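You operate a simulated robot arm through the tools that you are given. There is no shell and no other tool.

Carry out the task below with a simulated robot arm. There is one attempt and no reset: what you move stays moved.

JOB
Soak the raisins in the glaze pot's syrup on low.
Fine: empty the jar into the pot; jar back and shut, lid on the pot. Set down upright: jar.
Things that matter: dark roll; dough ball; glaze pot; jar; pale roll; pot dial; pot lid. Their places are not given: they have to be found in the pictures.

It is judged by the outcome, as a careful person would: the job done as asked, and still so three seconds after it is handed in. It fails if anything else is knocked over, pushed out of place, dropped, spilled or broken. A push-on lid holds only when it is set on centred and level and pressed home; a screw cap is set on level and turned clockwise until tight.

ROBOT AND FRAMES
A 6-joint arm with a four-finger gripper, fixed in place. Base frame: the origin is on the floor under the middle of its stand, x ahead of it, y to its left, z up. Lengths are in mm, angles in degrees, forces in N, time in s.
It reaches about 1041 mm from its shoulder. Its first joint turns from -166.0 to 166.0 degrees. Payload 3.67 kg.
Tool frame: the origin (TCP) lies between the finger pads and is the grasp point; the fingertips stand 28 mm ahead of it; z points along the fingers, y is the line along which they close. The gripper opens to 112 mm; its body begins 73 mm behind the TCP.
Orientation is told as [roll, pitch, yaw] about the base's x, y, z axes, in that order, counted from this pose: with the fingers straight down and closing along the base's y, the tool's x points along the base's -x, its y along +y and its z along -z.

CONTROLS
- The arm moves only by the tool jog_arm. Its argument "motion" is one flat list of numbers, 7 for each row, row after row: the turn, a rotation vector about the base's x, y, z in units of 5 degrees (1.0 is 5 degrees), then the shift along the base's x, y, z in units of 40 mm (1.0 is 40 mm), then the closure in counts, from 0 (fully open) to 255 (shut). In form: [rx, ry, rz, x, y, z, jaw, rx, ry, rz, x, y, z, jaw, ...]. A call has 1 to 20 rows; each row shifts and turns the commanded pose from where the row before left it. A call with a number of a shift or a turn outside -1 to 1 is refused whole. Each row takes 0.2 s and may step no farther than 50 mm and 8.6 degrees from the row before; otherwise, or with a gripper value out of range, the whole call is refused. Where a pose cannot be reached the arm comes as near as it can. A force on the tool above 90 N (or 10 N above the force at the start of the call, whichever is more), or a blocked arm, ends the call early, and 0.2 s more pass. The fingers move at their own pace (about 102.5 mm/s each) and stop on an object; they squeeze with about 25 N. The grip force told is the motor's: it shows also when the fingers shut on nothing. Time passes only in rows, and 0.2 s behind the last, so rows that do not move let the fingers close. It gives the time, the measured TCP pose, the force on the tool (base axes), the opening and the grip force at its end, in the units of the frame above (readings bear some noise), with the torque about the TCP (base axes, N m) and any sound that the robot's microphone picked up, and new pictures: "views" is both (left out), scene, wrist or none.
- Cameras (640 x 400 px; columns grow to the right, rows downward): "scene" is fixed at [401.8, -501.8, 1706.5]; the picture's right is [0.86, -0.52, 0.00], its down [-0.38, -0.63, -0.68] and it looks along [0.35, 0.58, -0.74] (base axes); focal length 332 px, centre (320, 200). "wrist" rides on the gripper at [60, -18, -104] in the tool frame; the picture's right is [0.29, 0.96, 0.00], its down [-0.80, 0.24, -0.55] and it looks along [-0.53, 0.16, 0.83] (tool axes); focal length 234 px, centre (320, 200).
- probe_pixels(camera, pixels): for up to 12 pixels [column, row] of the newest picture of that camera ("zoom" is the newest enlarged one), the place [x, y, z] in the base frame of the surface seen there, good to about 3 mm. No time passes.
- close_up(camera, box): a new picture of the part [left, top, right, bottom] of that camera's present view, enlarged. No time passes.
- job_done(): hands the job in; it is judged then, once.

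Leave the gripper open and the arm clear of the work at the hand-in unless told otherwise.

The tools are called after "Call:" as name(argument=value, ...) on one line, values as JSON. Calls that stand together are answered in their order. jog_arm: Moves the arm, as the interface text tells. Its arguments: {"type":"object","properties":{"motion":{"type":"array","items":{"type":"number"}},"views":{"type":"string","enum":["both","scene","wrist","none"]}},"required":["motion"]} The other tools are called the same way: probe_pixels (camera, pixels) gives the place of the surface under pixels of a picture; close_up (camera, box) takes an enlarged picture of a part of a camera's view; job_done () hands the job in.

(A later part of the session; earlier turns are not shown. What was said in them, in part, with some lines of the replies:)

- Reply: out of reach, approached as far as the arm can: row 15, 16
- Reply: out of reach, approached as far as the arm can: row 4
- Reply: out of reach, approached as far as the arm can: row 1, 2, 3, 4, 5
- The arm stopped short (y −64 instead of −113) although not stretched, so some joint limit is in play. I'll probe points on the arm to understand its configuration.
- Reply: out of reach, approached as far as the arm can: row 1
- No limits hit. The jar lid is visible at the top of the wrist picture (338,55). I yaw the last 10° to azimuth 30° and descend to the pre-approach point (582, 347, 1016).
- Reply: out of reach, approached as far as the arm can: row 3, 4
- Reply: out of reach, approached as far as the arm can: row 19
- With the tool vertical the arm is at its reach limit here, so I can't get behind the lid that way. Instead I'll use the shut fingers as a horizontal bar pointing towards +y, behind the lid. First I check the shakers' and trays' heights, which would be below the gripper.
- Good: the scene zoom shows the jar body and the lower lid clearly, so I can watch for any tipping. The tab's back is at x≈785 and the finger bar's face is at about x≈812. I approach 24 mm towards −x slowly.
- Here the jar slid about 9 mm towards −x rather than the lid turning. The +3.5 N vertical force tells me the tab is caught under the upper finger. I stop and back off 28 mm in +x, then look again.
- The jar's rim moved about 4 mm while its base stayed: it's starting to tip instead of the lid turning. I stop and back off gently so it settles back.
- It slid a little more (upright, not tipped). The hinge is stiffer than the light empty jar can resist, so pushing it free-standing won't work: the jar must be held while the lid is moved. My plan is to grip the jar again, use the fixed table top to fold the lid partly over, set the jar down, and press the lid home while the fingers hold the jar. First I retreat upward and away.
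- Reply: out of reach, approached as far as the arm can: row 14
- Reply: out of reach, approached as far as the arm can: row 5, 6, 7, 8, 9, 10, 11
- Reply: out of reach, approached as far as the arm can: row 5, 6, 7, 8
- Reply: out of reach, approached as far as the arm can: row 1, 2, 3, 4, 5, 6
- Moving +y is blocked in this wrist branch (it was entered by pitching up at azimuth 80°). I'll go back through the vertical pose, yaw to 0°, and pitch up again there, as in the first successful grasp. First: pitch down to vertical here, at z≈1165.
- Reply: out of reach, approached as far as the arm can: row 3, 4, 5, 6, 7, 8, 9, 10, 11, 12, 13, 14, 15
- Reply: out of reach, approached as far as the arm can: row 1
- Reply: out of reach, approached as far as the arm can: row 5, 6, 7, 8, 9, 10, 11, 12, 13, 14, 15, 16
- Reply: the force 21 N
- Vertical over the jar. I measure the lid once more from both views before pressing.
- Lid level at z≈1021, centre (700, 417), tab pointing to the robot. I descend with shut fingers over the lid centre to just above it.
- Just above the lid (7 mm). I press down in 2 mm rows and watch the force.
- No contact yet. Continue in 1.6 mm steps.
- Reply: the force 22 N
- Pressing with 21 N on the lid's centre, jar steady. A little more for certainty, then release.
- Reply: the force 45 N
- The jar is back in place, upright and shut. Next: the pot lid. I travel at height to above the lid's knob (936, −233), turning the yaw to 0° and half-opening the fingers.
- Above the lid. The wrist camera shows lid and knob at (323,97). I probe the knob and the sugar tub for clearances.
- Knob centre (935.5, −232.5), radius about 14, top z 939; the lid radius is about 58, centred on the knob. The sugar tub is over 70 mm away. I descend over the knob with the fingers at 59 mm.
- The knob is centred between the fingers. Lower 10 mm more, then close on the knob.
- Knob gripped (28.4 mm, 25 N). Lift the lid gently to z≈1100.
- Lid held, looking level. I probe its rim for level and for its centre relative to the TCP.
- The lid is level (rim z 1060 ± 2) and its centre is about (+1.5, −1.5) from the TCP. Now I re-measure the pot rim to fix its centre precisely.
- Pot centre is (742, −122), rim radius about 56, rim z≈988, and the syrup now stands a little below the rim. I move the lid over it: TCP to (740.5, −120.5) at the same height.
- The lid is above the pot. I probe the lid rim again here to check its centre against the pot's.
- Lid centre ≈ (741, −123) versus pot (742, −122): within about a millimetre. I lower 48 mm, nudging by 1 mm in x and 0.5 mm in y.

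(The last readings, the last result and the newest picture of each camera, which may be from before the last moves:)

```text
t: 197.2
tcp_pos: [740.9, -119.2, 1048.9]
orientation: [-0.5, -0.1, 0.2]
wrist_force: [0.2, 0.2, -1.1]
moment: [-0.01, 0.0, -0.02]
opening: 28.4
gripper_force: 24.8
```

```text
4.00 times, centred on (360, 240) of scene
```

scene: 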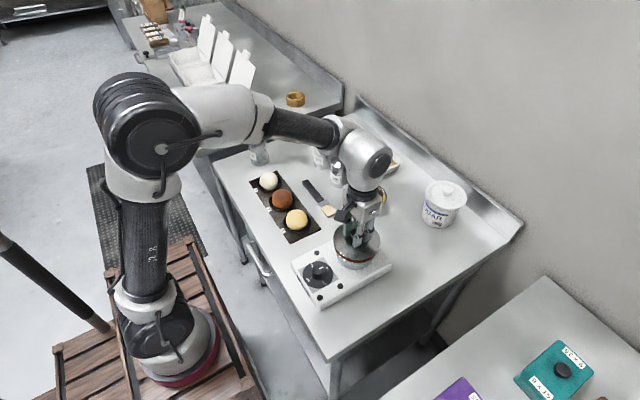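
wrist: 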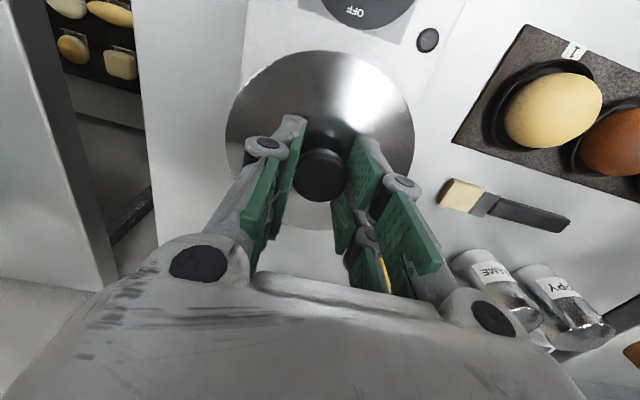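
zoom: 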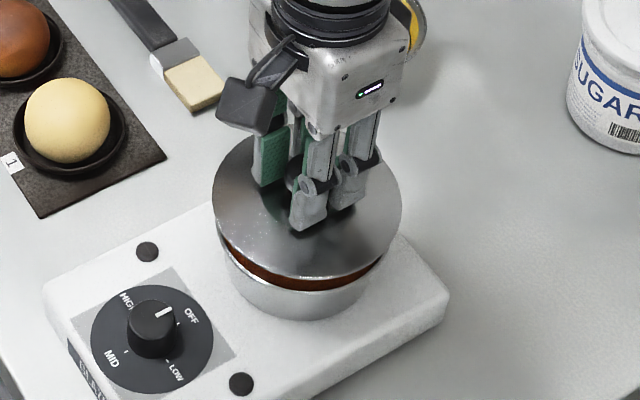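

Alignment looks good. Now lower in 2 mm rows for 10 mm, then 1 mm rows until contact.

Call:
jog_arm(motion=[0, 0, 0, 0, 0, -0.05, 255, 0, 0, 0, 0, 0, -0.05, 255, 0, 0, 0, 0, 0, -0.05, 255, 0, 0, 0, 0, 0, -0.05, 255, 0, 0, 0, 0, 0, 0, 255], views="none")

Call:
jog_arm(motion=[0, 0, 0, 0, 0, -0.04, 255, 0, 0, 0, 0, 0, 0, 255], views="scene")

Call:
close_up(camera="scene", box=[320, 205, 400, 285])

```text
t: 198.4
tcp_pos: [739.4, -118.7, 1042.4]
orientation: [-0.5, -0.1, 0.1]
wrist_force: [0.2, 0.4, -2.0]
moment: [-0.01, -0.01, 0.03]
opening: 28.4
gripper_force: 24.9
```

```text
t: 199.0
tcp_pos: [740.9, -117.5, 1041.0]
orientation: [-0.5, -0.1, 0.1]
wrist_force: [-0.5, -0.2, -1.0]
moment: [-0.01, -0.03, 0.0]
opening: 28.3
gripper_force: 25.5
```

scene: 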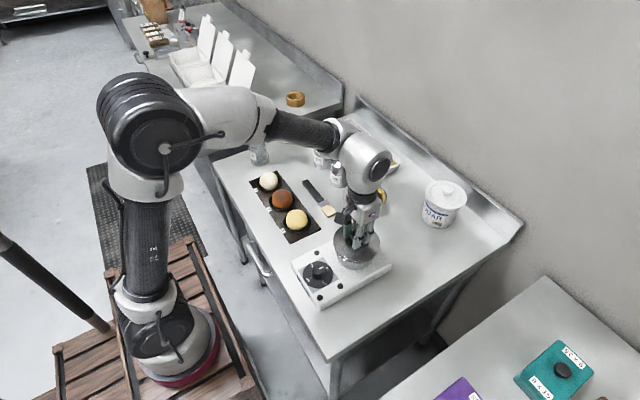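

```text
5.00 times, centred on (360, 245) of scene
```

zoom: 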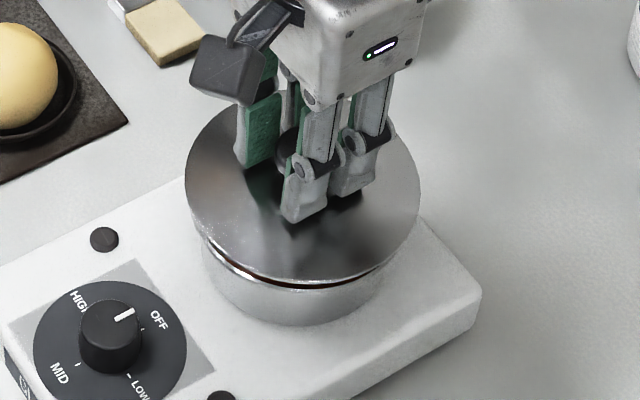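

The lid sits evenly above the rim with a slim gap at the front. Continue down in ~1.2 mm steps.

Call:
jog_arm(motion=[0, 0, 0, 0, 0, -0.03, 255, 0, 0, 0, 0, 0, -0.03, 255, 0, 0, 0, 0, 0, 0, 255], views="none")

Call:
jog_arm(motion=[0, 0, 0, 0, 0, -0.025, 255, 0, 0, 0, 0, 0, 0, 255], views="none")

```text
t: 199.8
tcp_pos: [739.5, -118.9, 1038.0]
orientation: [-0.5, -0.1, 0.1]
wrist_force: [-0.3, 0.3, -1.4]
moment: [-0.04, -0.03, 0.0]
opening: 28.2
gripper_force: 25.7
```

```text
t: 200.4
tcp_pos: [739.8, -119.2, 1037.5]
orientation: [-0.5, -0.1, 0.1]
wrist_force: [0.0, -0.2, -1.1]
moment: [0.01, -0.02, -0.04]
opening: 28.3
gripper_force: 25.0
```

Call:
jog_arm(motion=[0, 0, 0, 0, 0, -0.03, 255, 0, 0, 0, 0, 0, 0, 255], views="none")

Call:
jog_arm(motion=[0, 0, 0, 0, 0, -0.03, 255, 0, 0, 0, 0, 0, 0, 255], views="scene")

Call:
close_up(camera="scene", box=[320, 205, 400, 285])

```text
t: 201.0
tcp_pos: [739.2, -119.6, 1037.5]
orientation: [-0.5, 0.0, 0.1]
wrist_force: [0.0, -0.1, -0.8]
moment: [-0.02, -0.02, 0.01]
opening: 28.3
gripper_force: 25.2
```

```text
t: 201.6
tcp_pos: [740.4, -119.5, 1035.4]
orientation: [-0.6, -0.1, 0.1]
wrist_force: [-0.5, 0.3, -1.5]
moment: [0.02, 0.01, -0.02]
opening: 28.4
gripper_force: 24.9
```

scene: 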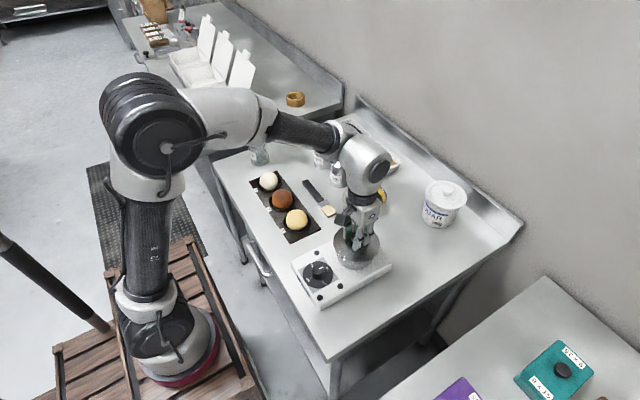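

```text
5.00 times, centred on (360, 245) of scene
```

zoom: 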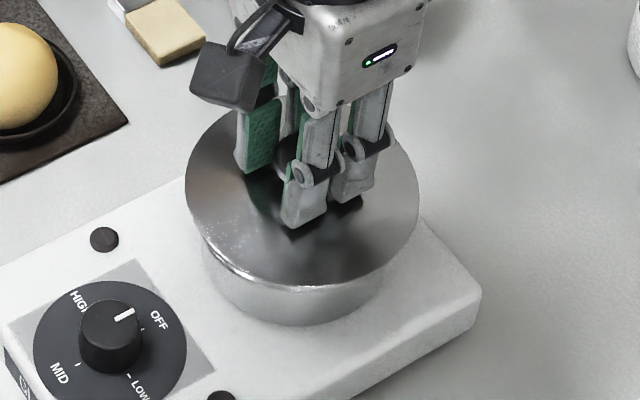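

No contact yet although the lid's bottom must now be inside the rim: it has an inner skirt, and it has gone in without touching. Continue down 2 mm at a time.

Call:
jog_arm(motion=[0, 0, 0, 0, 0, -0.05, 255, 0, 0, 0, 0, 0, 0, 255], views="none")

Call:
jog_arm(motion=[0, 0, 0, 0, 0, -0.05, 255, 0, 0, 0, 0, 0, 0, 255], views="none")

Call:
jog_arm(motion=[0, 0, 0, 0, 0, -0.04, 255, 0, 0, 0, 0, 0, 0, 255], views="none")

```text
t: 202.2
tcp_pos: [740.8, -119.3, 1033.9]
orientation: [-0.5, -0.1, 0.1]
wrist_force: [0.0, 0.4, 0.0]
moment: [0.02, -0.02, 0.01]
opening: 28.2
gripper_force: 25.3
```

```text
t: 202.8
tcp_pos: [741.4, -118.5, 1030.7]
orientation: [-0.6, -0.1, 0.1]
wrist_force: [0.1, -1.4, 3.6]
moment: [0.12, -0.04, -0.02]
opening: 28.1
gripper_force: 24.8
```

```text
t: 203.4
tcp_pos: [741.3, -118.5, 1031.9]
orientation: [-0.5, -0.3, 0.1]
wrist_force: [3.3, -0.6, 20.7]
moment: [0.01, -0.16, -0.02]
opening: 28.2
gripper_force: 24.9
```

Contact with 20 N and almost no moment, so it is evenly seated on the rim. I ease off a touch and look.

Call:
jog_arm(motion=[0, 0, 0, 0, 0, 0.02, 255, 0, 0, 0, 0, 0, 0, 255], views="both")

Call:
close_up(camera="scene", box=[320, 205, 400, 285])

Call:
probe_pixels(camera="zoom", pixels=[[190, 200], [200, 225], [225, 255], [260, 275], [300, 282], [345, 278], [385, 255], [412, 220], [415, 195], [400, 165], [195, 165], [215, 140]])

```text
t: 204.0
tcp_pos: [740.9, -119.0, 1029.8]
orientation: [-0.6, -0.1, 0.1]
wrist_force: [5.2, 2.6, 15.1]
moment: [0.14, -0.54, 0.06]
opening: 28.2
gripper_force: 24.7
```

scene: 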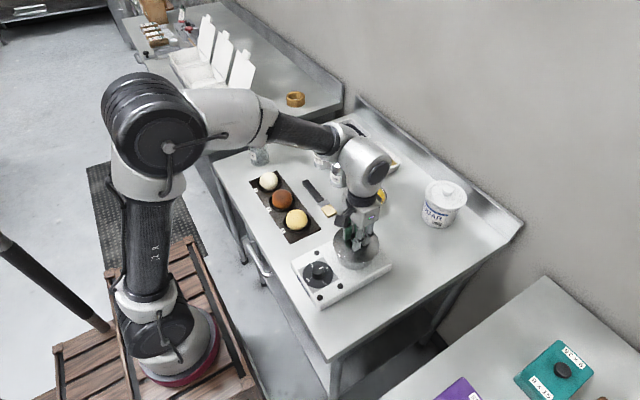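
wrist: 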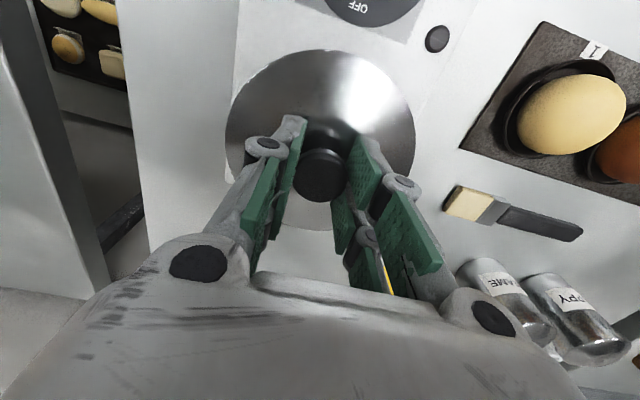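

```text
5.00 times, centred on (360, 245) of scene
```

zoom: 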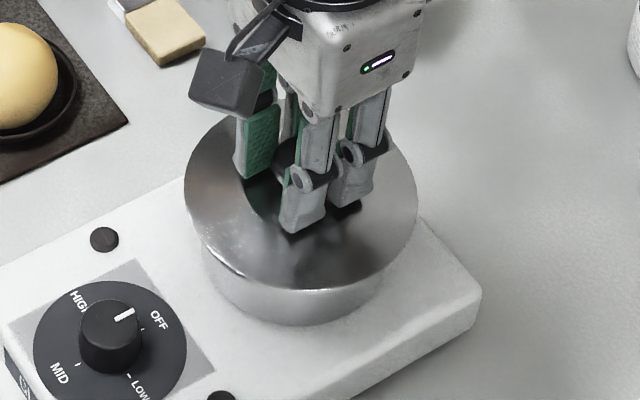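

```text
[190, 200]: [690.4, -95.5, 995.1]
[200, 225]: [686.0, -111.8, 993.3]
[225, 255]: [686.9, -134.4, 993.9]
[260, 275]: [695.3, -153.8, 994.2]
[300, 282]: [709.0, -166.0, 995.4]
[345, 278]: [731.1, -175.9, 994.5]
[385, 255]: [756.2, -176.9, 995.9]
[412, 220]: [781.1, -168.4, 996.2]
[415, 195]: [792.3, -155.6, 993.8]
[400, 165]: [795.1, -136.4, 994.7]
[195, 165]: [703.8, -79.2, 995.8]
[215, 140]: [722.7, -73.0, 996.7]
```

Seated level (rim z 994–996 all round) and concentric with the pot. I open the fingers to about 59 mm to release the knob.

Call:
jog_arm(motion=[0, 0, 0, 0, 0, 0, 170, 0, 0, 0, 0, 0, 0, 120, 0, 0, 0, 0, 0, 0, 120, 0, 0, 0, 0, 0, 0, 120], views="both")

Call:
close_up(camera="scene", box=[320, 205, 400, 285])

```text
t: 205.0
tcp_pos: [738.7, -118.9, 1030.7]
orientation: [-0.6, 0.0, 0.1]
wrist_force: [-0.2, -0.2, -0.1]
moment: [0.01, -0.01, 0.01]
opening: 59.4
gripper_force: 0.1
```

scene: 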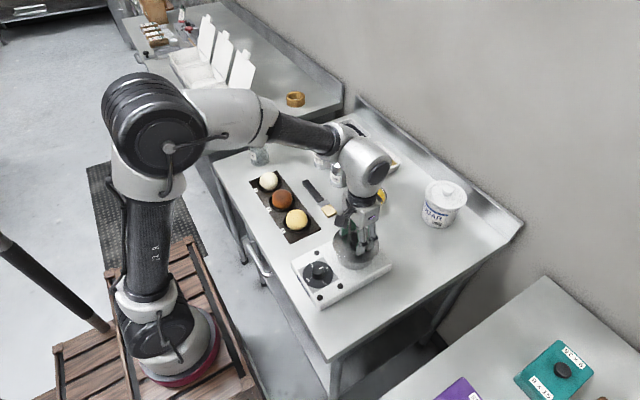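
wrist: 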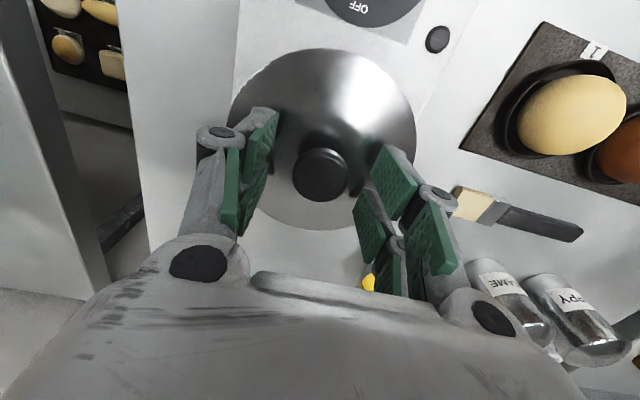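

```text
5.00 times, centred on (360, 245) of scene
```

zoom: 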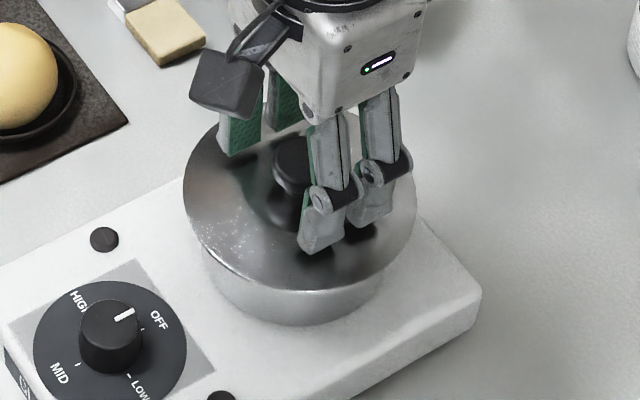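

The lid stays in place. I raise straight up 90 mm and check the lid unobstructed.

Call:
jog_arm(motion=[0, 0, 0, 0, 0, 0.3, 120, 0, 0, 0, 0, 0, 0.9, 120, 0, 0, 0, 0, 0, 1, 120, 0, 0, 0, -0.5, 0, 0.5, 120, 0, 0, 0, -0.8, 0, 0, 120, 0, 0, 0, -0.8, 0, 0, 120], views="both")

Call:
close_up(camera="scene", box=[320, 205, 400, 285])

```text
t: 206.4
tcp_pos: [655.3, -118.1, 1140.3]
orientation: [-0.5, -0.2, 0.1]
wrist_force: [0.7, -0.4, 0.3]
moment: [-0.03, 0.04, 0.01]
opening: 59.6
gripper_force: 0.0
```

scene: 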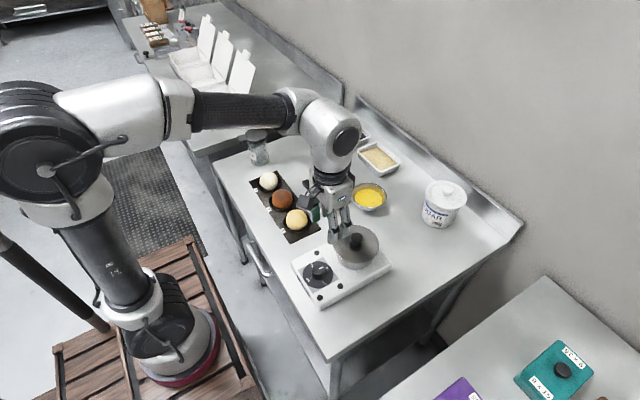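
wrist: 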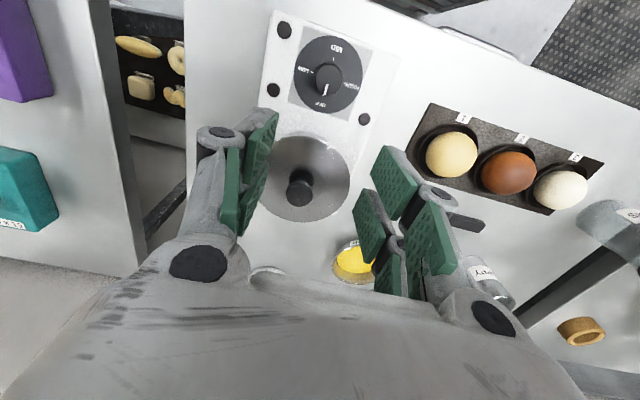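

```text
5.00 times, centred on (360, 245) of scene
```

zoom: 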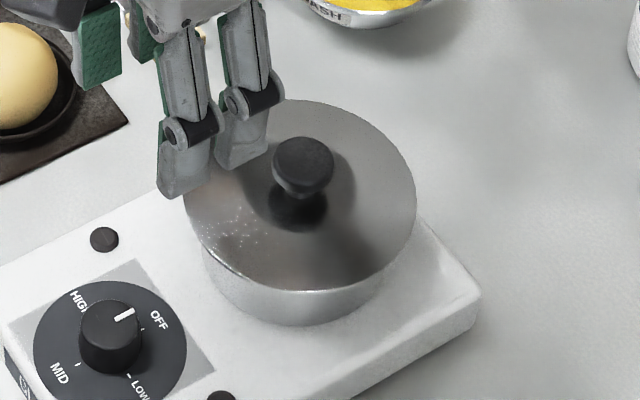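

The lid sits neatly on the pot. Last: the dial. I move above its knob (627, −122) and test in the air that I can yaw from 0° to −90°.

Call:
jog_arm(motion=[0, 0, 0, -0.7, -0.08, 0, 150, 0, 0, -1, 0, 0, 0, 150, 0, 0, -1, 0, 0, 0, 150, 0, 0, -1, 0, 0, 0, 150, 0, 0, -1, 0, 0, 0, 150, 0, 0, -1, 0, 0, 0, 150, 0, 0, -1, 0, 0, 0, 150, 0, 0, -1, 0, 0, 0, 150, 0, 0, -1, 0, 0, 0, 150, 0, 0, -1, 0, 0, 0, 150, 0, 0, -1, 0, 0, 0, 150, 0, 0, -1, 0, 0, 0, 150, 0, 0, -1, 0, 0, 0, 150, 0, 0, -1, 0, 0, 0, 150, 0, 0, -1, 0, 0, 0, 150, 0, 0, -1, 0, 0, 0, 150, 0, 0, -1, 0, 0, 0, 150, 0, 0, -1, 0, 0, 0, 150, 0, 0, -1, 0, 0, 0, 150], views="both")

```text
t: 210.4
tcp_pos: [629.1, -122.2, 1136.9]
orientation: [-0.4, -0.2, -90.0]
wrist_force: [0.1, -0.1, 1.0]
moment: [-0.01, 0.0, 0.0]
opening: 46.2
gripper_force: 0.1
```

scene: 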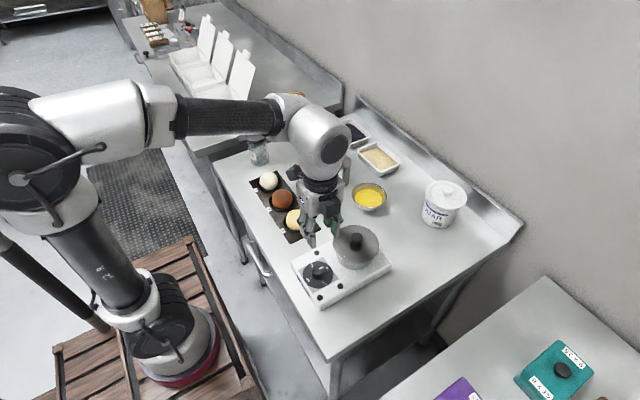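
wrist: 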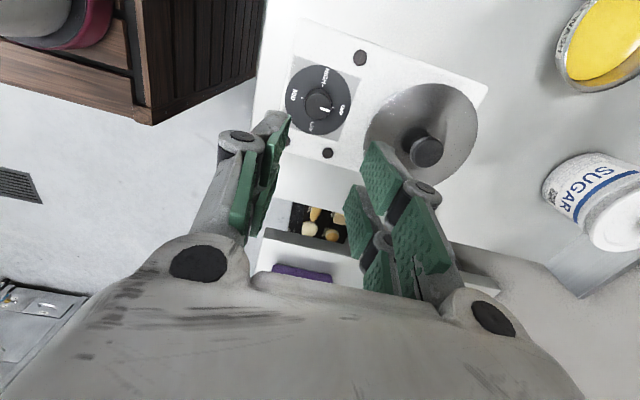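

−90° is reachable. I rotate back to 0° and at the same time re-measure the dial.

Call:
jog_arm(motion=[0, 0, 1, 0, 0, 0, 150, 0, 0, 1, 0, 0, 0, 150, 0, 0, 1, 0, 0, 0, 150, 0, 0, 1, 0, 0, 0, 150, 0, 0, 1, 0, 0, 0, 150, 0, 0, 1, 0, 0, 0, 150, 0, 0, 1, 0, 0, 0, 150, 0, 0, 1, 0, 0, 0, 150, 0, 0, 1, 0, 0, 0, 150, 0, 0, 1, 0, 0, 0, 150, 0, 0, 1, 0, 0, 0, 150, 0, 0, 1, 0, 0, 0, 150, 0, 0, 1, 0, 0, 0, 150, 0, 0, 1, 0, 0, 0, 150, 0, 0, 1, 0, 0, 0, 150, 0, 0, 1, 0, 0, 0, 150, 0, 0, 1, 0, 0, 0, 150, 0, 0, 1, 0, 0, 0, 150], views="both")

Call:
close_up(camera="scene", box=[295, 252, 345, 302])

Call:
probe_pixels(camera="zoom", pixels=[[258, 140], [262, 155], [280, 165], [300, 168], [330, 162], [348, 145], [352, 130], [340, 115], [310, 105], [280, 110], [265, 125], [305, 135]])

```text
t: 214.2
tcp_pos: [628.2, -122.4, 1138.4]
orientation: [-0.6, -0.1, 0.2]
wrist_force: [1.2, 0.6, -0.4]
moment: [-0.03, 0.02, 0.0]
opening: 46.3
gripper_force: 0.1
```

scene: 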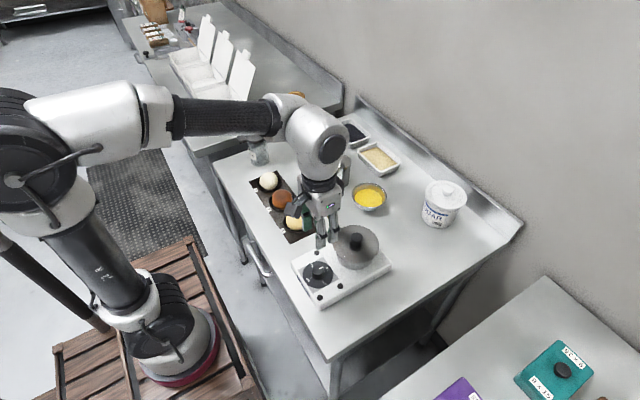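
wrist: 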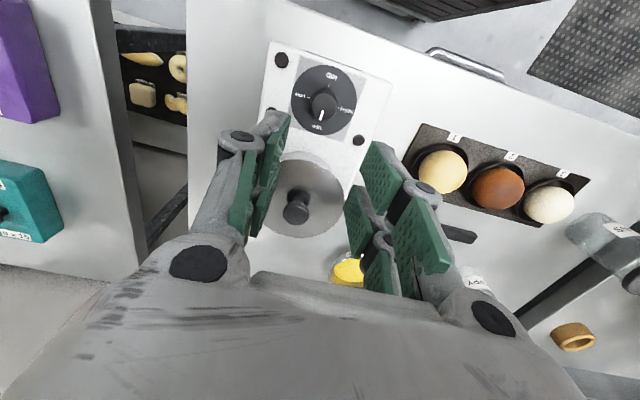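

```text
8.00 times, centred on (320, 277) of scene
```

zoom: 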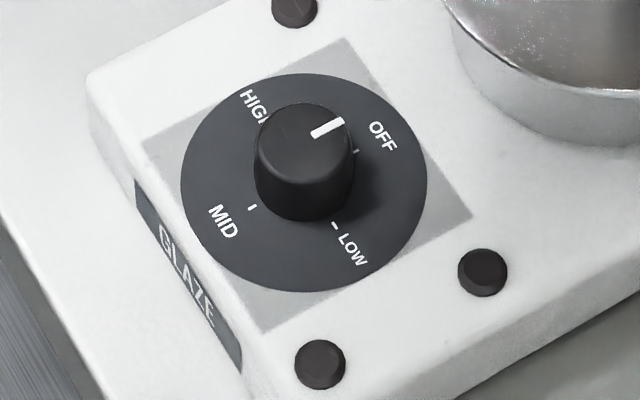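

```text
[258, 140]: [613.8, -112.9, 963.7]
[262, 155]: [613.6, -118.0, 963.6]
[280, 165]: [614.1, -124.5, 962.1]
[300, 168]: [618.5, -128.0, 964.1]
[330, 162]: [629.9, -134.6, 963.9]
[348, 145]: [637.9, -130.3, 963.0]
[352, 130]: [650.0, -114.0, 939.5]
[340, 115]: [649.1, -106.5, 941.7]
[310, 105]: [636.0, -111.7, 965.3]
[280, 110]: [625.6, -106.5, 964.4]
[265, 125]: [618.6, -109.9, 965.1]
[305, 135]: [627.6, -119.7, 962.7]
```

The dial knob's top centre is (627, −120.5), z 964; the pointer is still at OFF. I descend with the fingers at 46 mm to just around the knob.

Call:
jog_arm(motion=[0, 0, 0, -0.02, 0.04, -0.9, 150, 0, 0, 0, 0, 0, -0.9, 150, 0, 0, 0, 0, 0, -0.9, 150, 0, 0, 0, 0, 0, -0.8, 150, 0, 0, 0, 0, 0, 0, 150], views="both")

Call:
close_up(camera="scene", box=[290, 215, 390, 315])

```text
t: 215.4
tcp_pos: [626.3, -119.7, 998.9]
orientation: [-0.4, -0.1, 0.1]
wrist_force: [0.7, 0.1, -0.5]
moment: [-0.02, 0.01, 0.0]
opening: 46.0
gripper_force: 0.1
```

scene: 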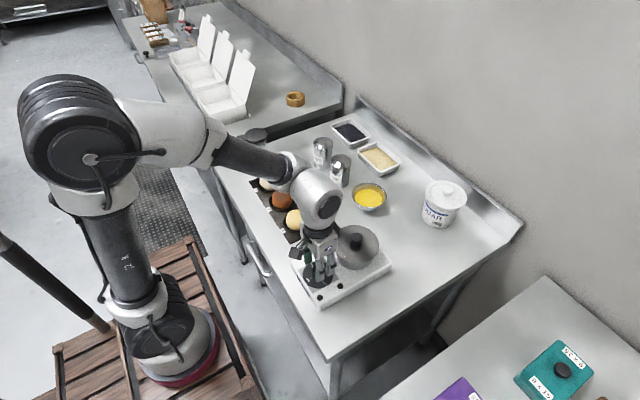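
wrist: 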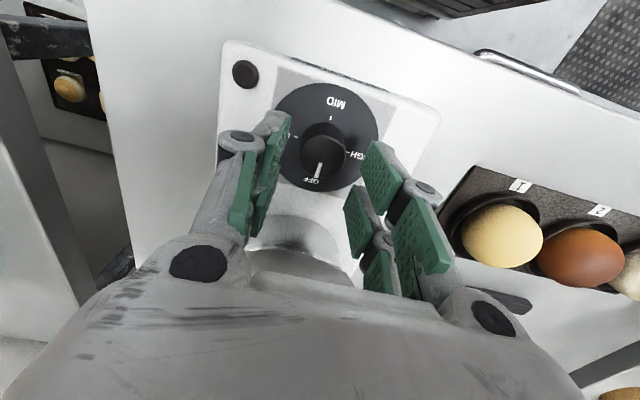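

```text
4.00 times, centred on (340, 265) of scene
```

zoom: 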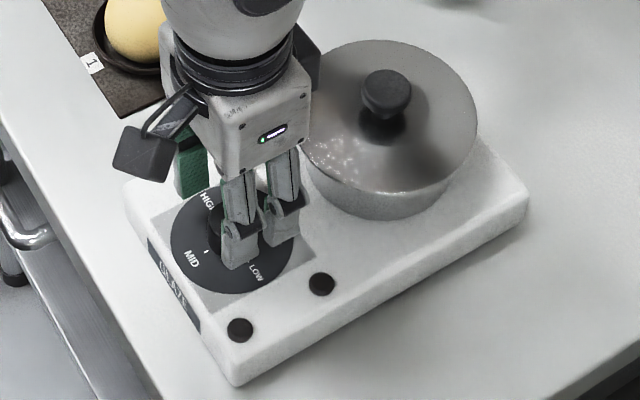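

I check the knob's position with the wrist camera as well before going down.

Call:
close_up(camera="wrist", box=[260, 80, 390, 210])

Call:
probe_pixels(camera="wrist", pixels=[[322, 150], [322, 140], [322, 130], [310, 150], [335, 150], [322, 160], [318, 170], [322, 175], [305, 145], [340, 145], [330, 165], [312, 162]])

```text
3.08 times, centred on (325, 145) of wrist
```

zoom: 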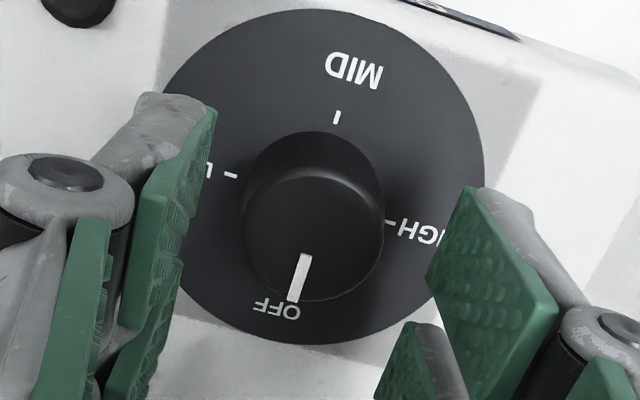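

```text
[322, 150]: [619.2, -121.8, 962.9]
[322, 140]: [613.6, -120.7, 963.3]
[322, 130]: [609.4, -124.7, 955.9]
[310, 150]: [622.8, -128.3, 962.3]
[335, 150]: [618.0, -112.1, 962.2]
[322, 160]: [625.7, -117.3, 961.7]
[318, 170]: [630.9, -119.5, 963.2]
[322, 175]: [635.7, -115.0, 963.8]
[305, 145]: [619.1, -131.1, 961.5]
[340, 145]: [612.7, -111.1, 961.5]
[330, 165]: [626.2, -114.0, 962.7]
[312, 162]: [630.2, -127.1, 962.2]
```

Scene and wrist estimates agree to within 2–4 mm ((627, −120.5) and (623, −119.5)); the TCP at (626, −120) is close to both. I lower 28 mm so the pads cover the knob.

Call:
jog_arm(motion=[0, 0, 0, 0, -0.01, -0.3, 150, 0, 0, 0, 0, 0, -0.25, 150, 0, 0, 0, 0, 0, -0.15, 150, 0, 0, 0, 0, 0, 0, 150], views="both")

Call:
close_up(camera="scene", box=[290, 230, 360, 300])

```text
t: 216.4
tcp_pos: [627.7, -121.0, 969.8]
orientation: [-0.5, 0.0, 0.1]
wrist_force: [0.2, -0.3, -0.5]
moment: [0.01, -0.02, 0.03]
opening: 46.0
gripper_force: 0.0
```

scene: 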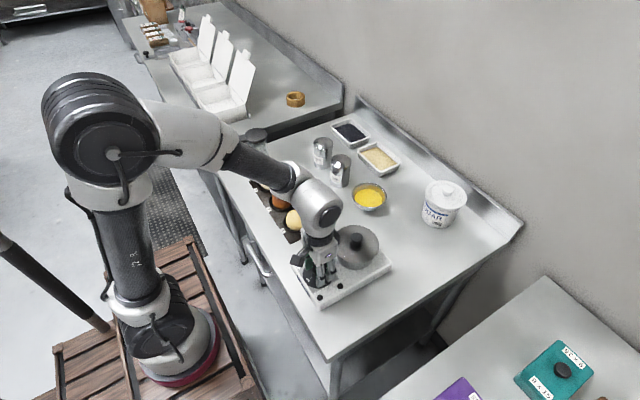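
wrist: 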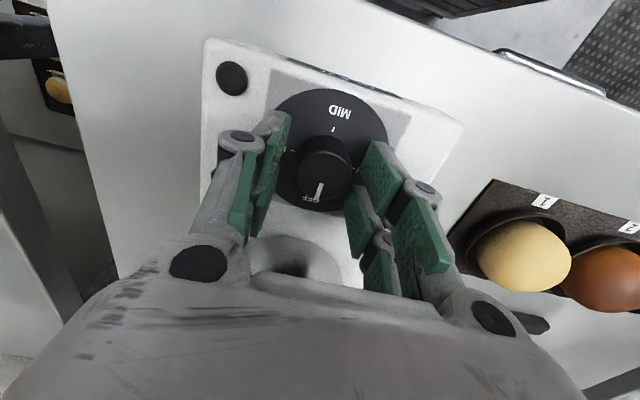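

```text
5.71 times, centred on (325, 265) of scene
```

zoom: 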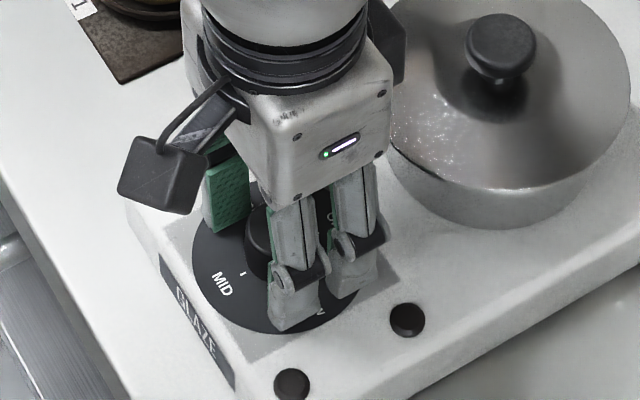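

The two cameras bracket the knob at x 623–627, so I shift the TCP 2 mm to x≈625, then close on the knob.

Call:
jog_arm(motion=[0, 0, 0, -0.05, 0, 0, 150, 0, 0, 0, 0, 0, 0, 150], views="none")

Call:
jog_arm(motion=[0, 0, 0, 0, 0, 0, 255, 0, 0, 0, 0, 0, 0, 255, 0, 0, 0, 0, 0, 0, 255, 0, 0, 0, 0, 0, 0, 255], views="both")

```text
t: 217.0
tcp_pos: [625.6, -120.0, 969.7]
orientation: [-0.6, 0.0, 0.1]
wrist_force: [0.1, 0.6, 0.4]
moment: [0.02, 0.01, 0.0]
opening: 46.2
gripper_force: 0.0
```

```text
t: 218.0
tcp_pos: [625.7, -119.4, 969.1]
orientation: [-0.5, -0.1, 0.1]
wrist_force: [-1.8, 24.3, -2.3]
moment: [0.77, -0.07, -0.1]
opening: 29.9
gripper_force: 45.1
```

scene: 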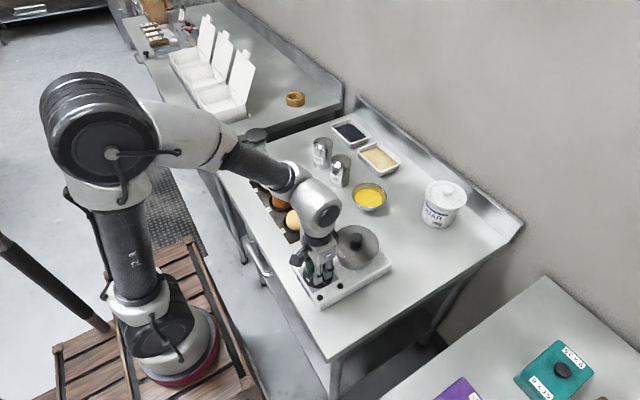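
wrist: 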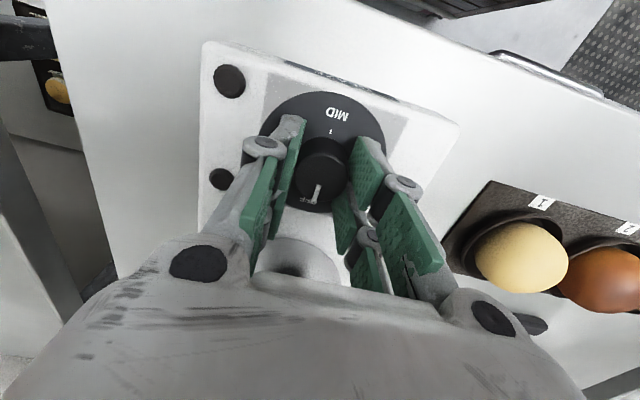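

The side force of +24 N in y tells me the knob is a bit further in +y. I ease the arm +1 mm in y to balance the grip.

Call:
jog_arm(motion=[0, 0, 0, 0, 0.025, 0, 255, 0, 0, 0, 0, 0, 0, 255, 0, 0, 0, 0, 0, 0, 255], views="none")

```text
t: 218.8
tcp_pos: [626.2, -119.7, 970.4]
orientation: [-0.5, -0.2, 0.1]
wrist_force: [-1.7, 20.1, 6.9]
moment: [0.49, 0.39, -0.04]
opening: 29.4
gripper_force: 45.5
```

Call:
jog_arm(motion=[0, 0, 0, 0, 0.04, 0, 255, 0, 0, 0, 0, 0, 0, 255, 0, 0, 0, 0, 0, 0, 255], views="none")

```text
t: 219.6
tcp_pos: [625.0, -119.5, 970.1]
orientation: [-0.5, -0.2, 0.1]
wrist_force: [1.8, -18.6, 7.0]
moment: [-0.74, -0.1, 0.04]
opening: 29.6
gripper_force: 44.7
```

Now slightly past (−18.6 N). Back 0.7 mm.

Call:
jog_arm(motion=[0, 0, 0, 0, -0.018, 0, 255, 0, 0, 0, 0, 0, 0, 255, 0, 0, 0, 0, 0, 0, 255], views="wrist")

```text
t: 220.4
tcp_pos: [625.7, -119.7, 970.4]
orientation: [-0.5, -0.2, 0.1]
wrist_force: [4.4, -25.5, 9.7]
moment: [-0.73, 0.08, 0.0]
opening: 29.4
gripper_force: 44.5
```

wrist: 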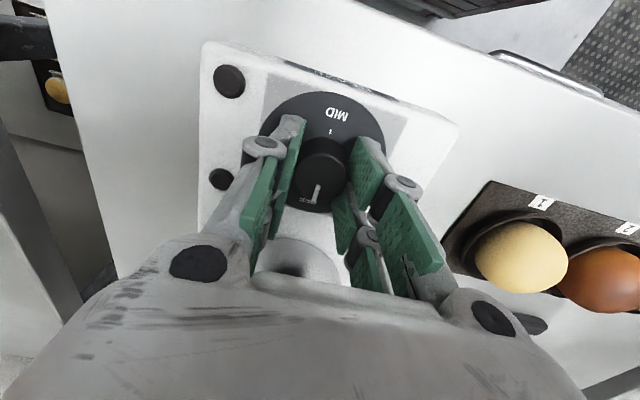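

The clamp holds the TCP at y ≈ −119.6 whatever I command, so that is the knob's centre. I nudge 0.8 mm back to relax the remaining side force.

Call:
jog_arm(motion=[0, 0, 0, 0, -0.02, 0, 255, 0, 0, 0, 0, 0, 0, 255, 0, 0, 0, 0, 0, 0, 255], views="none")

```text
t: 221.2
tcp_pos: [624.4, -119.0, 970.5]
orientation: [-0.4, -0.2, 0.1]
wrist_force: [6.0, -16.5, 27.8]
moment: [-0.59, 0.03, 0.05]
opening: 29.5
gripper_force: 44.9
```

Forces keep shifting (the squeeze is wedging). I release, and will re-grip more gently with a limited closure and correct centring.

Call:
jog_arm(motion=[0, 0, 0, 0, 0, 0, 180, 0, 0, 0, 0, 0, 0, 150, 0, 0, 0, 0, 0, 0, 150, 0, 0, 0, 0, 0, 0, 150], views="both")

Call:
close_up(camera="wrist", box=[230, 80, 430, 240])

Call:
close_up(camera="scene", box=[285, 220, 400, 310])

```text
t: 222.2
tcp_pos: [624.5, -119.3, 970.2]
orientation: [-0.4, -0.1, 0.0]
wrist_force: [1.0, -0.1, 0.6]
moment: [-0.02, 0.03, -0.02]
opening: 46.2
gripper_force: 0.0
```

scene: 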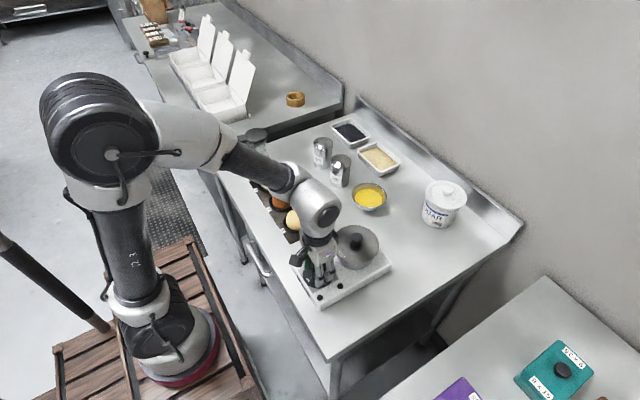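
wrist: 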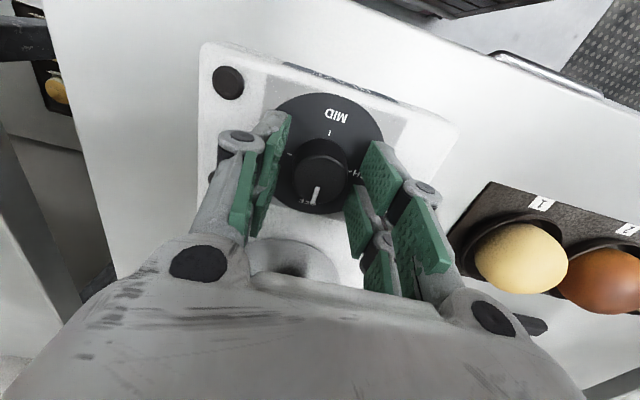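

```text
2.50 times, centred on (330, 160) of wrist
```

zoom: 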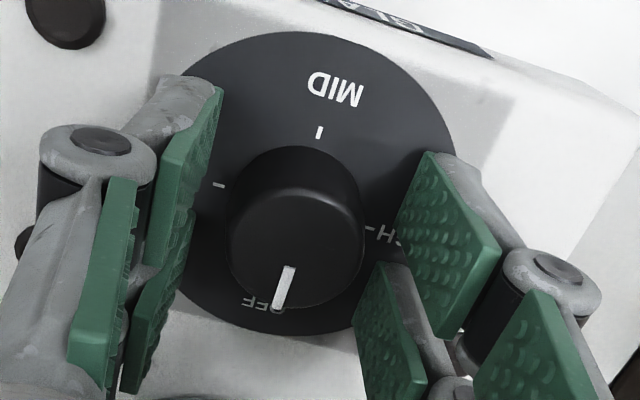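

```text
4.44 times, centred on (342, 265) of scene
```

zoom: 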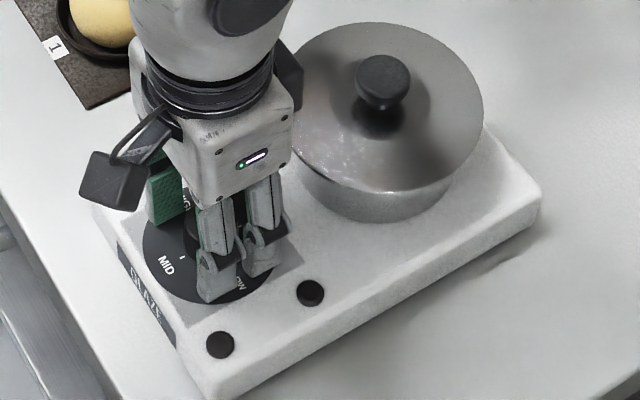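

Released, dial still at OFF and the plate unmoved. I re-grip with a limited closure (count 188 ≈ 29.4 mm, just the knob's diameter).

Call:
jog_arm(motion=[0, 0, 0, 0, -0.01, 0, 170, 0, 0, 0, 0, 0, 0, 184, 0, 0, 0, 0, 0, 0, 188, 0, 0, 0, 0, 0, 0, 188, 0, 0, 0, 0, 0, 0, 188], views="none")

```text
t: 223.4
tcp_pos: [624.6, -119.0, 969.7]
orientation: [-0.6, -0.2, 0.1]
wrist_force: [0.2, -1.1, 0.8]
moment: [-0.05, 0.01, 0.01]
opening: 29.7
gripper_force: 0.2
```

Just touching, centred (forces near zero). Tighten slightly to count 194.

Call:
jog_arm(motion=[0, 0, 0, 0, 0, 0, 191, 0, 0, 0, 0, 0, 0, 194, 0, 0, 0, 0, 0, 0, 194, 0, 0, 0, 0, 0, 0, 194], views="none")

```text
t: 224.4
tcp_pos: [626.3, -119.7, 969.6]
orientation: [-0.5, -0.2, 0.1]
wrist_force: [0.4, -4.2, -0.6]
moment: [-0.13, 0.03, -0.01]
opening: 29.2
gripper_force: 45.0
```

Balanced grip now (side force only 4 N). I start turning clockwise: 6 rows of −5°.

Call:
jog_arm(motion=[0, 0, -1, 0, 0, 0, 194, 0, 0, -1, 0, 0, 0, 194, 0, 0, -1, 0, 0, 0, 194, 0, 0, -1, 0, 0, 0, 194, 0, 0, -1, 0, 0, 0, 194, 0, 0, -1, 0, 0, 0, 194], views="both")

Call:
close_up(camera="wrist", box=[230, 80, 430, 240])

```text
t: 225.8
tcp_pos: [625.8, -120.4, 970.3]
orientation: [-0.5, 0.0, -30.0]
wrist_force: [-1.4, -4.0, -15.6]
moment: [-0.45, -0.68, -0.03]
opening: 29.4
gripper_force: 45.1
```

scene: 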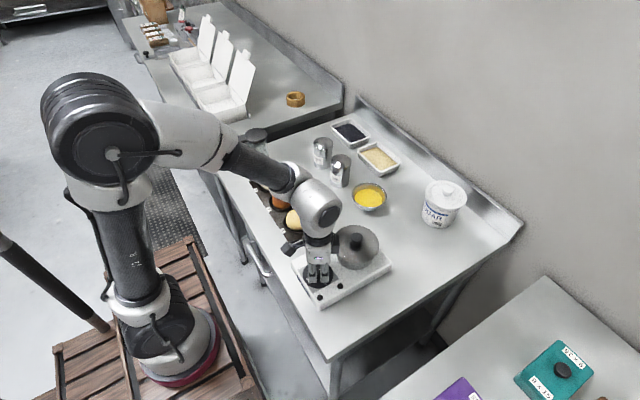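
wrist: 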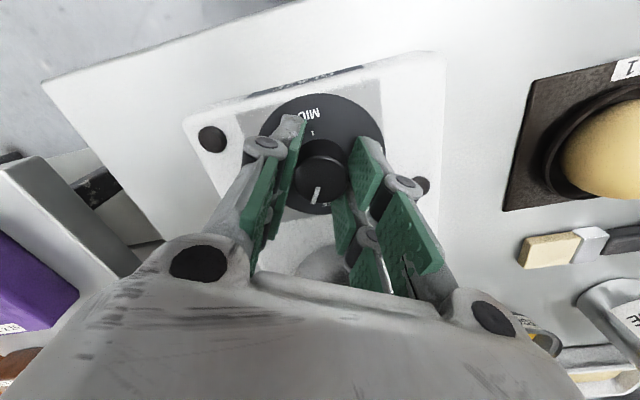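

```text
2.50 times, centred on (330, 160) of wrist
```

zoom: 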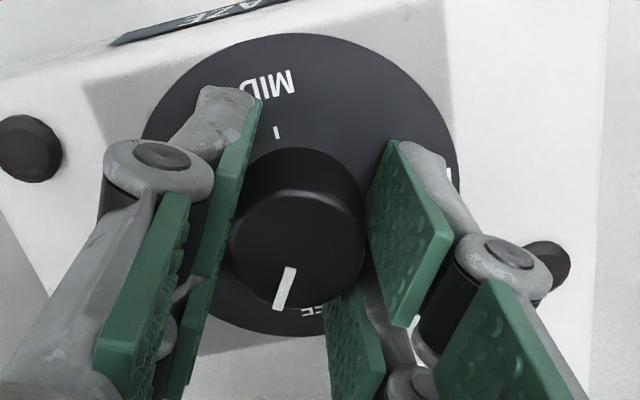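

The pointer is turning along with the gripper (OFF has moved aside). Continue with 12 rows of −5° to complete 90°.

Call:
jog_arm(motion=[0, 0, -1, 0, 0, 0, 194, 0, 0, -1, 0, 0, 0, 194, 0, 0, -1, 0, 0, 0, 194, 0, 0, -1, 0, 0, 0, 194, 0, 0, -1, 0, 0, 0, 194, 0, 0, -1, 0, 0, 0, 194, 0, 0, -1, 0, 0, 0, 194, 0, 0, -1, 0, 0, 0, 194, 0, 0, -1, 0, 0, 0, 194, 0, 0, -1, 0, 0, 0, 194, 0, 0, -1, 0, 0, 0, 194, 0, 0, -1, 0, 0, 0, 194], views="both")

Call:
close_up(camera="wrist", box=[230, 80, 430, 240])

Call:
close_up(camera="scene", box=[285, 220, 400, 310])

```text
t: 228.4
tcp_pos: [623.5, -119.9, 970.1]
orientation: [-0.5, -0.1, -89.9]
wrist_force: [-23.2, -10.8, 7.1]
moment: [-0.38, 0.86, 0.01]
opening: 29.0
gripper_force: 45.2
```

scene: 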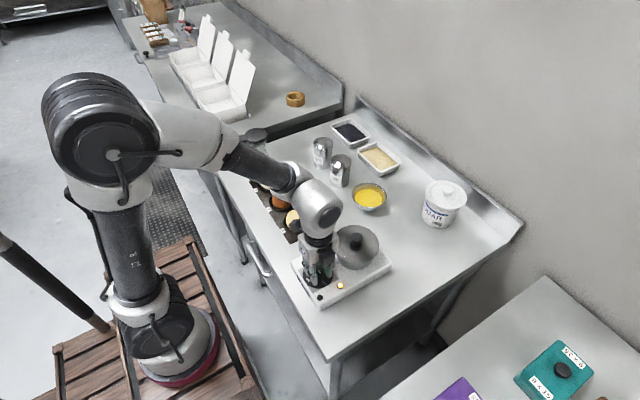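
wrist: 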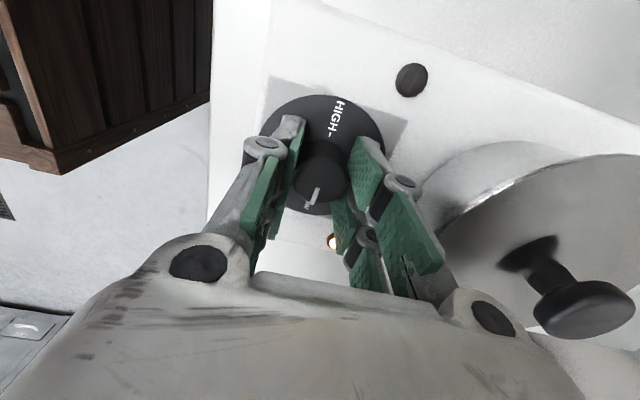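

```text
2.50 times, centred on (330, 160) of wrist
```

zoom: 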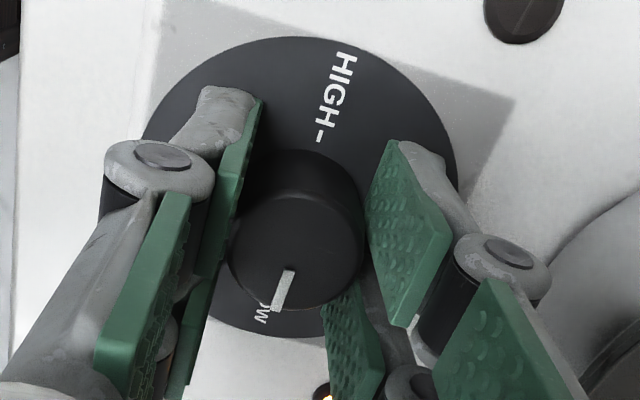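

```text
4.44 times, centred on (342, 265) of scene
```

zoom: 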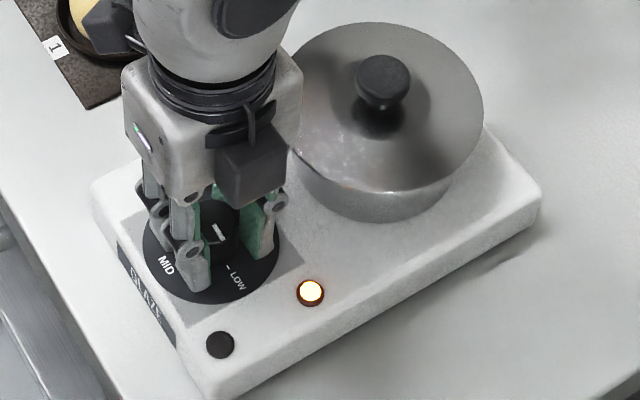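

The pointer is at LOW and the LOW indicator light is lit. I release the knob, opening only to 46 mm so as not to touch the pot.

Call:
jog_arm(motion=[0, 0, 0, 0, 0, 0, 185, 0, 0, 0, 0, 0, 0, 155, 0, 0, 0, 0, 0, 0, 150, 0, 0, 0, 0, 0, 0, 150], views="none")

Call:
jog_arm(motion=[0, 0, 0, 0, 0, 0.2, 150, 0, 0, 0, 0, 0, 0.6, 150, 0, 0, 0, 0, 0, 1, 150, 0, 0, 0, -0.3, 0, 1, 150, 0, 0, 0, -0.5, 0, 1, 150, 0, 0, 0, -0.5, 0, 1, 100], views="both")

Call:
close_up(camera="scene", box=[285, 220, 400, 310])

```text
t: 229.4
tcp_pos: [626.4, -119.6, 968.7]
orientation: [-0.4, -0.2, -90.0]
wrist_force: [-0.4, 0.1, -0.6]
moment: [-0.02, 0.0, -0.02]
opening: 46.2
gripper_force: 0.0
```

```text
t: 230.8
tcp_pos: [572.9, -117.7, 1160.9]
orientation: [-0.6, 0.0, -89.9]
wrist_force: [0.3, 0.7, 0.7]
moment: [0.03, 0.09, -0.03]
opening: 68.0
gripper_force: 0.1
```

scene: 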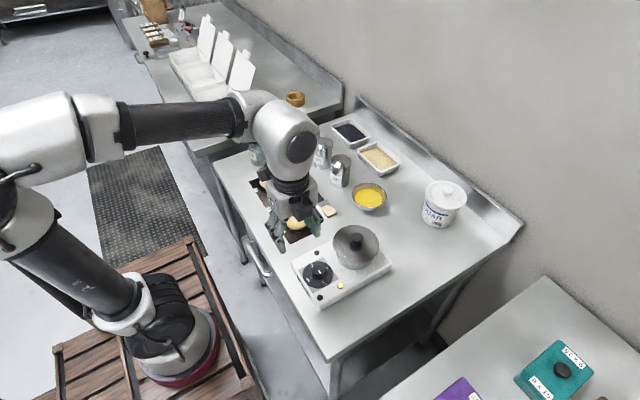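
wrist: 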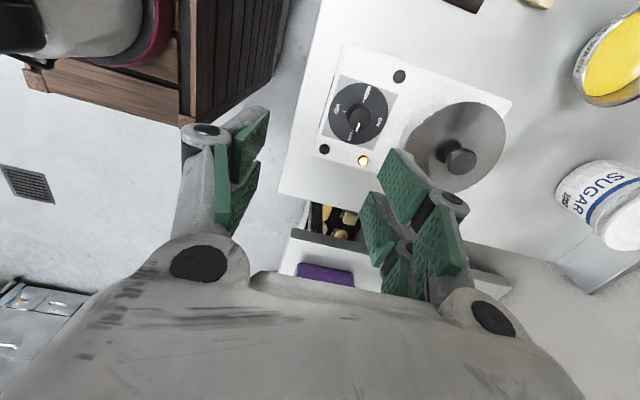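

```text
4.44 times, centred on (342, 265) of scene
```

zoom: 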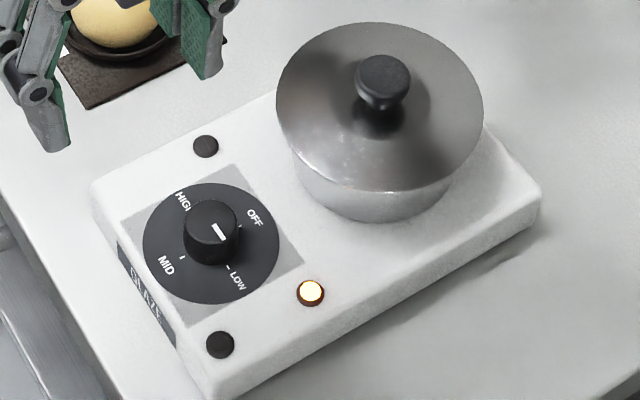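

The dial points at LOW with its light on, and the lid is neatly on the pot. I retract the arm upward and back towards its start pose, opening the gripper fully.

Call:
jog_arm(motion=[0, 0, 1, -0.1, 0.4, 0.12, 0, 0, 0, 1, -0.1, 0.4, 0.12, 0, 0, 0, 1, -0.1, 0.4, 0.12, 0, 0, 0, 1, -0.1, 0.4, 0.12, 0, 0, 0, 1, -0.1, 0.4, 0.12, 0, 0, 0, 1, -0.1, 0.4, 0.12, 0, 0, 0, 1, -0.1, 0.4, 0.12, 0, 0, 0, 1, -0.1, 0.4, 0.12, 0, 0, 0, 1, -0.1, 0.4, 0.12, 0, 0, 0, 1, -0.1, 0.4, 0.12, 0, 0, 0, 1, -0.1, 0.4, 0.12, 0, 0, 0, 1, -0.1, 0.4, 0.12, 0, 0, 0, 1, -0.1, 0.4, 0.12, 0, 0, 0, 1, -0.1, 0.4, 0.12, 0, 0, 0, 1, -0.1, 0.4, 0.12, 0, 0, 0, 1, -0.1, 0.4, 0.12, 0, 0, 0, 1, -0.1, 0.4, 0.12, 0, 0, 0, 1, -0.1, 0.4, 0.12, 0], views="both")

Call:
close_up(camera="scene", box=[230, 110, 400, 310])

Call:
close_up(camera="scene", box=[230, 115, 290, 175])

```text
t: 234.6
tcp_pos: [500.6, 168.6, 1248.3]
orientation: [-0.4, -0.1, 0.1]
wrist_force: [1.1, -0.3, 0.0]
moment: [0.02, 0.02, -0.02]
opening: 112.0
gripper_force: 0.0
```

scene: 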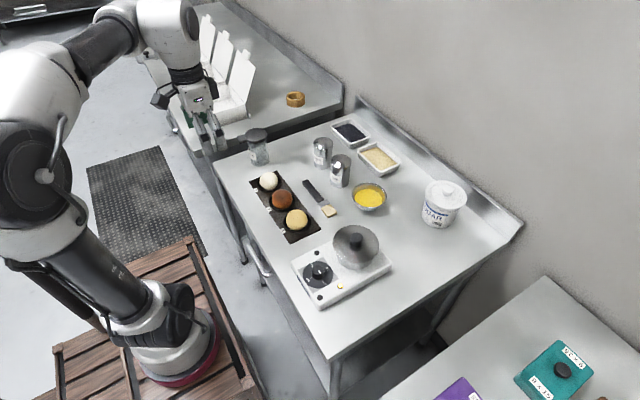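
wrist: 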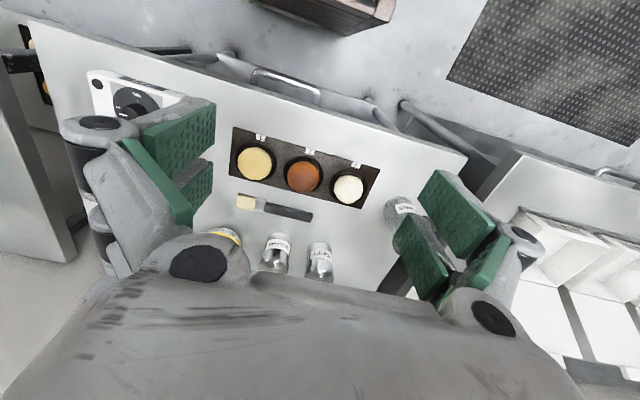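

```text
2.00 times, centred on (315, 210) of scene
```

zoom: 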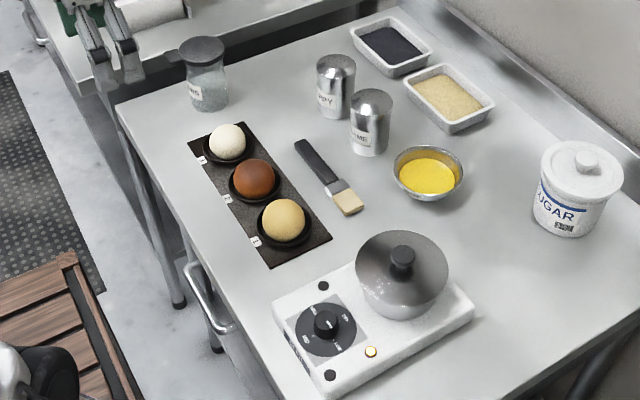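

```text
6.67 times, centred on (260, 145) of scene
```

zoom: 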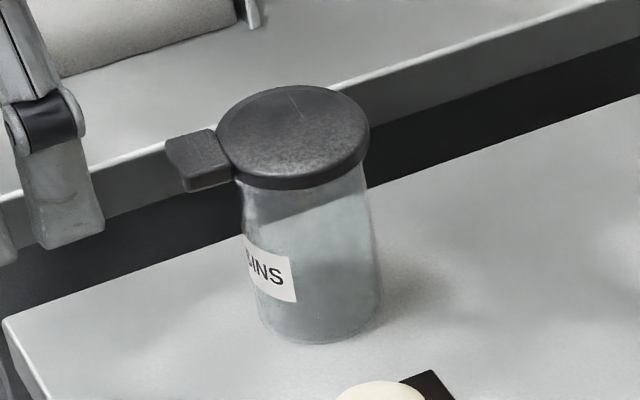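

Final check:
- **Jar:** empty, shut and upright at its place.
- **Pot:** raisins in the syrup, lid seated level.
- **Dial:** at LOW with its light on.
- **Counter:** rolls, dough ball, shakers, trays and sugar undisturbed, nothing spilled.
- **Arm:** clear of the work, gripper open.

I hand in the job.

Call:
job_done()

```text
The job is handed in.
```

The raisins are in the glaze pot's syrup with the lid on, the dial is at LOW with its light lit, and I have handed the job in. I have no verdict back yet.

- **Jar:** It is empty, shut and upright, within a few millimetres of where it started.
- **Jar lid:** The hinge was too stiff to push shut on the light, free-standing jar, and my first attempts slid the jar about 12 mm. I picked it up again, folded the lid over against the table top, set it back and pressed the lid down with about 44 N.
- **Pot:** The lid is seated level and centred on the rim. The syrup now stands only a few millimetres below the rim.
- **Dial:** I turned it 90° clockwise from OFF. The hot plate did not move as far as I could see.
- **Everything else:** In the last pictures the rolls, dough ball, shakers, trays and sugar are undisturbed and nothing is spilled.

The arm is clear of the work with the gripper open.
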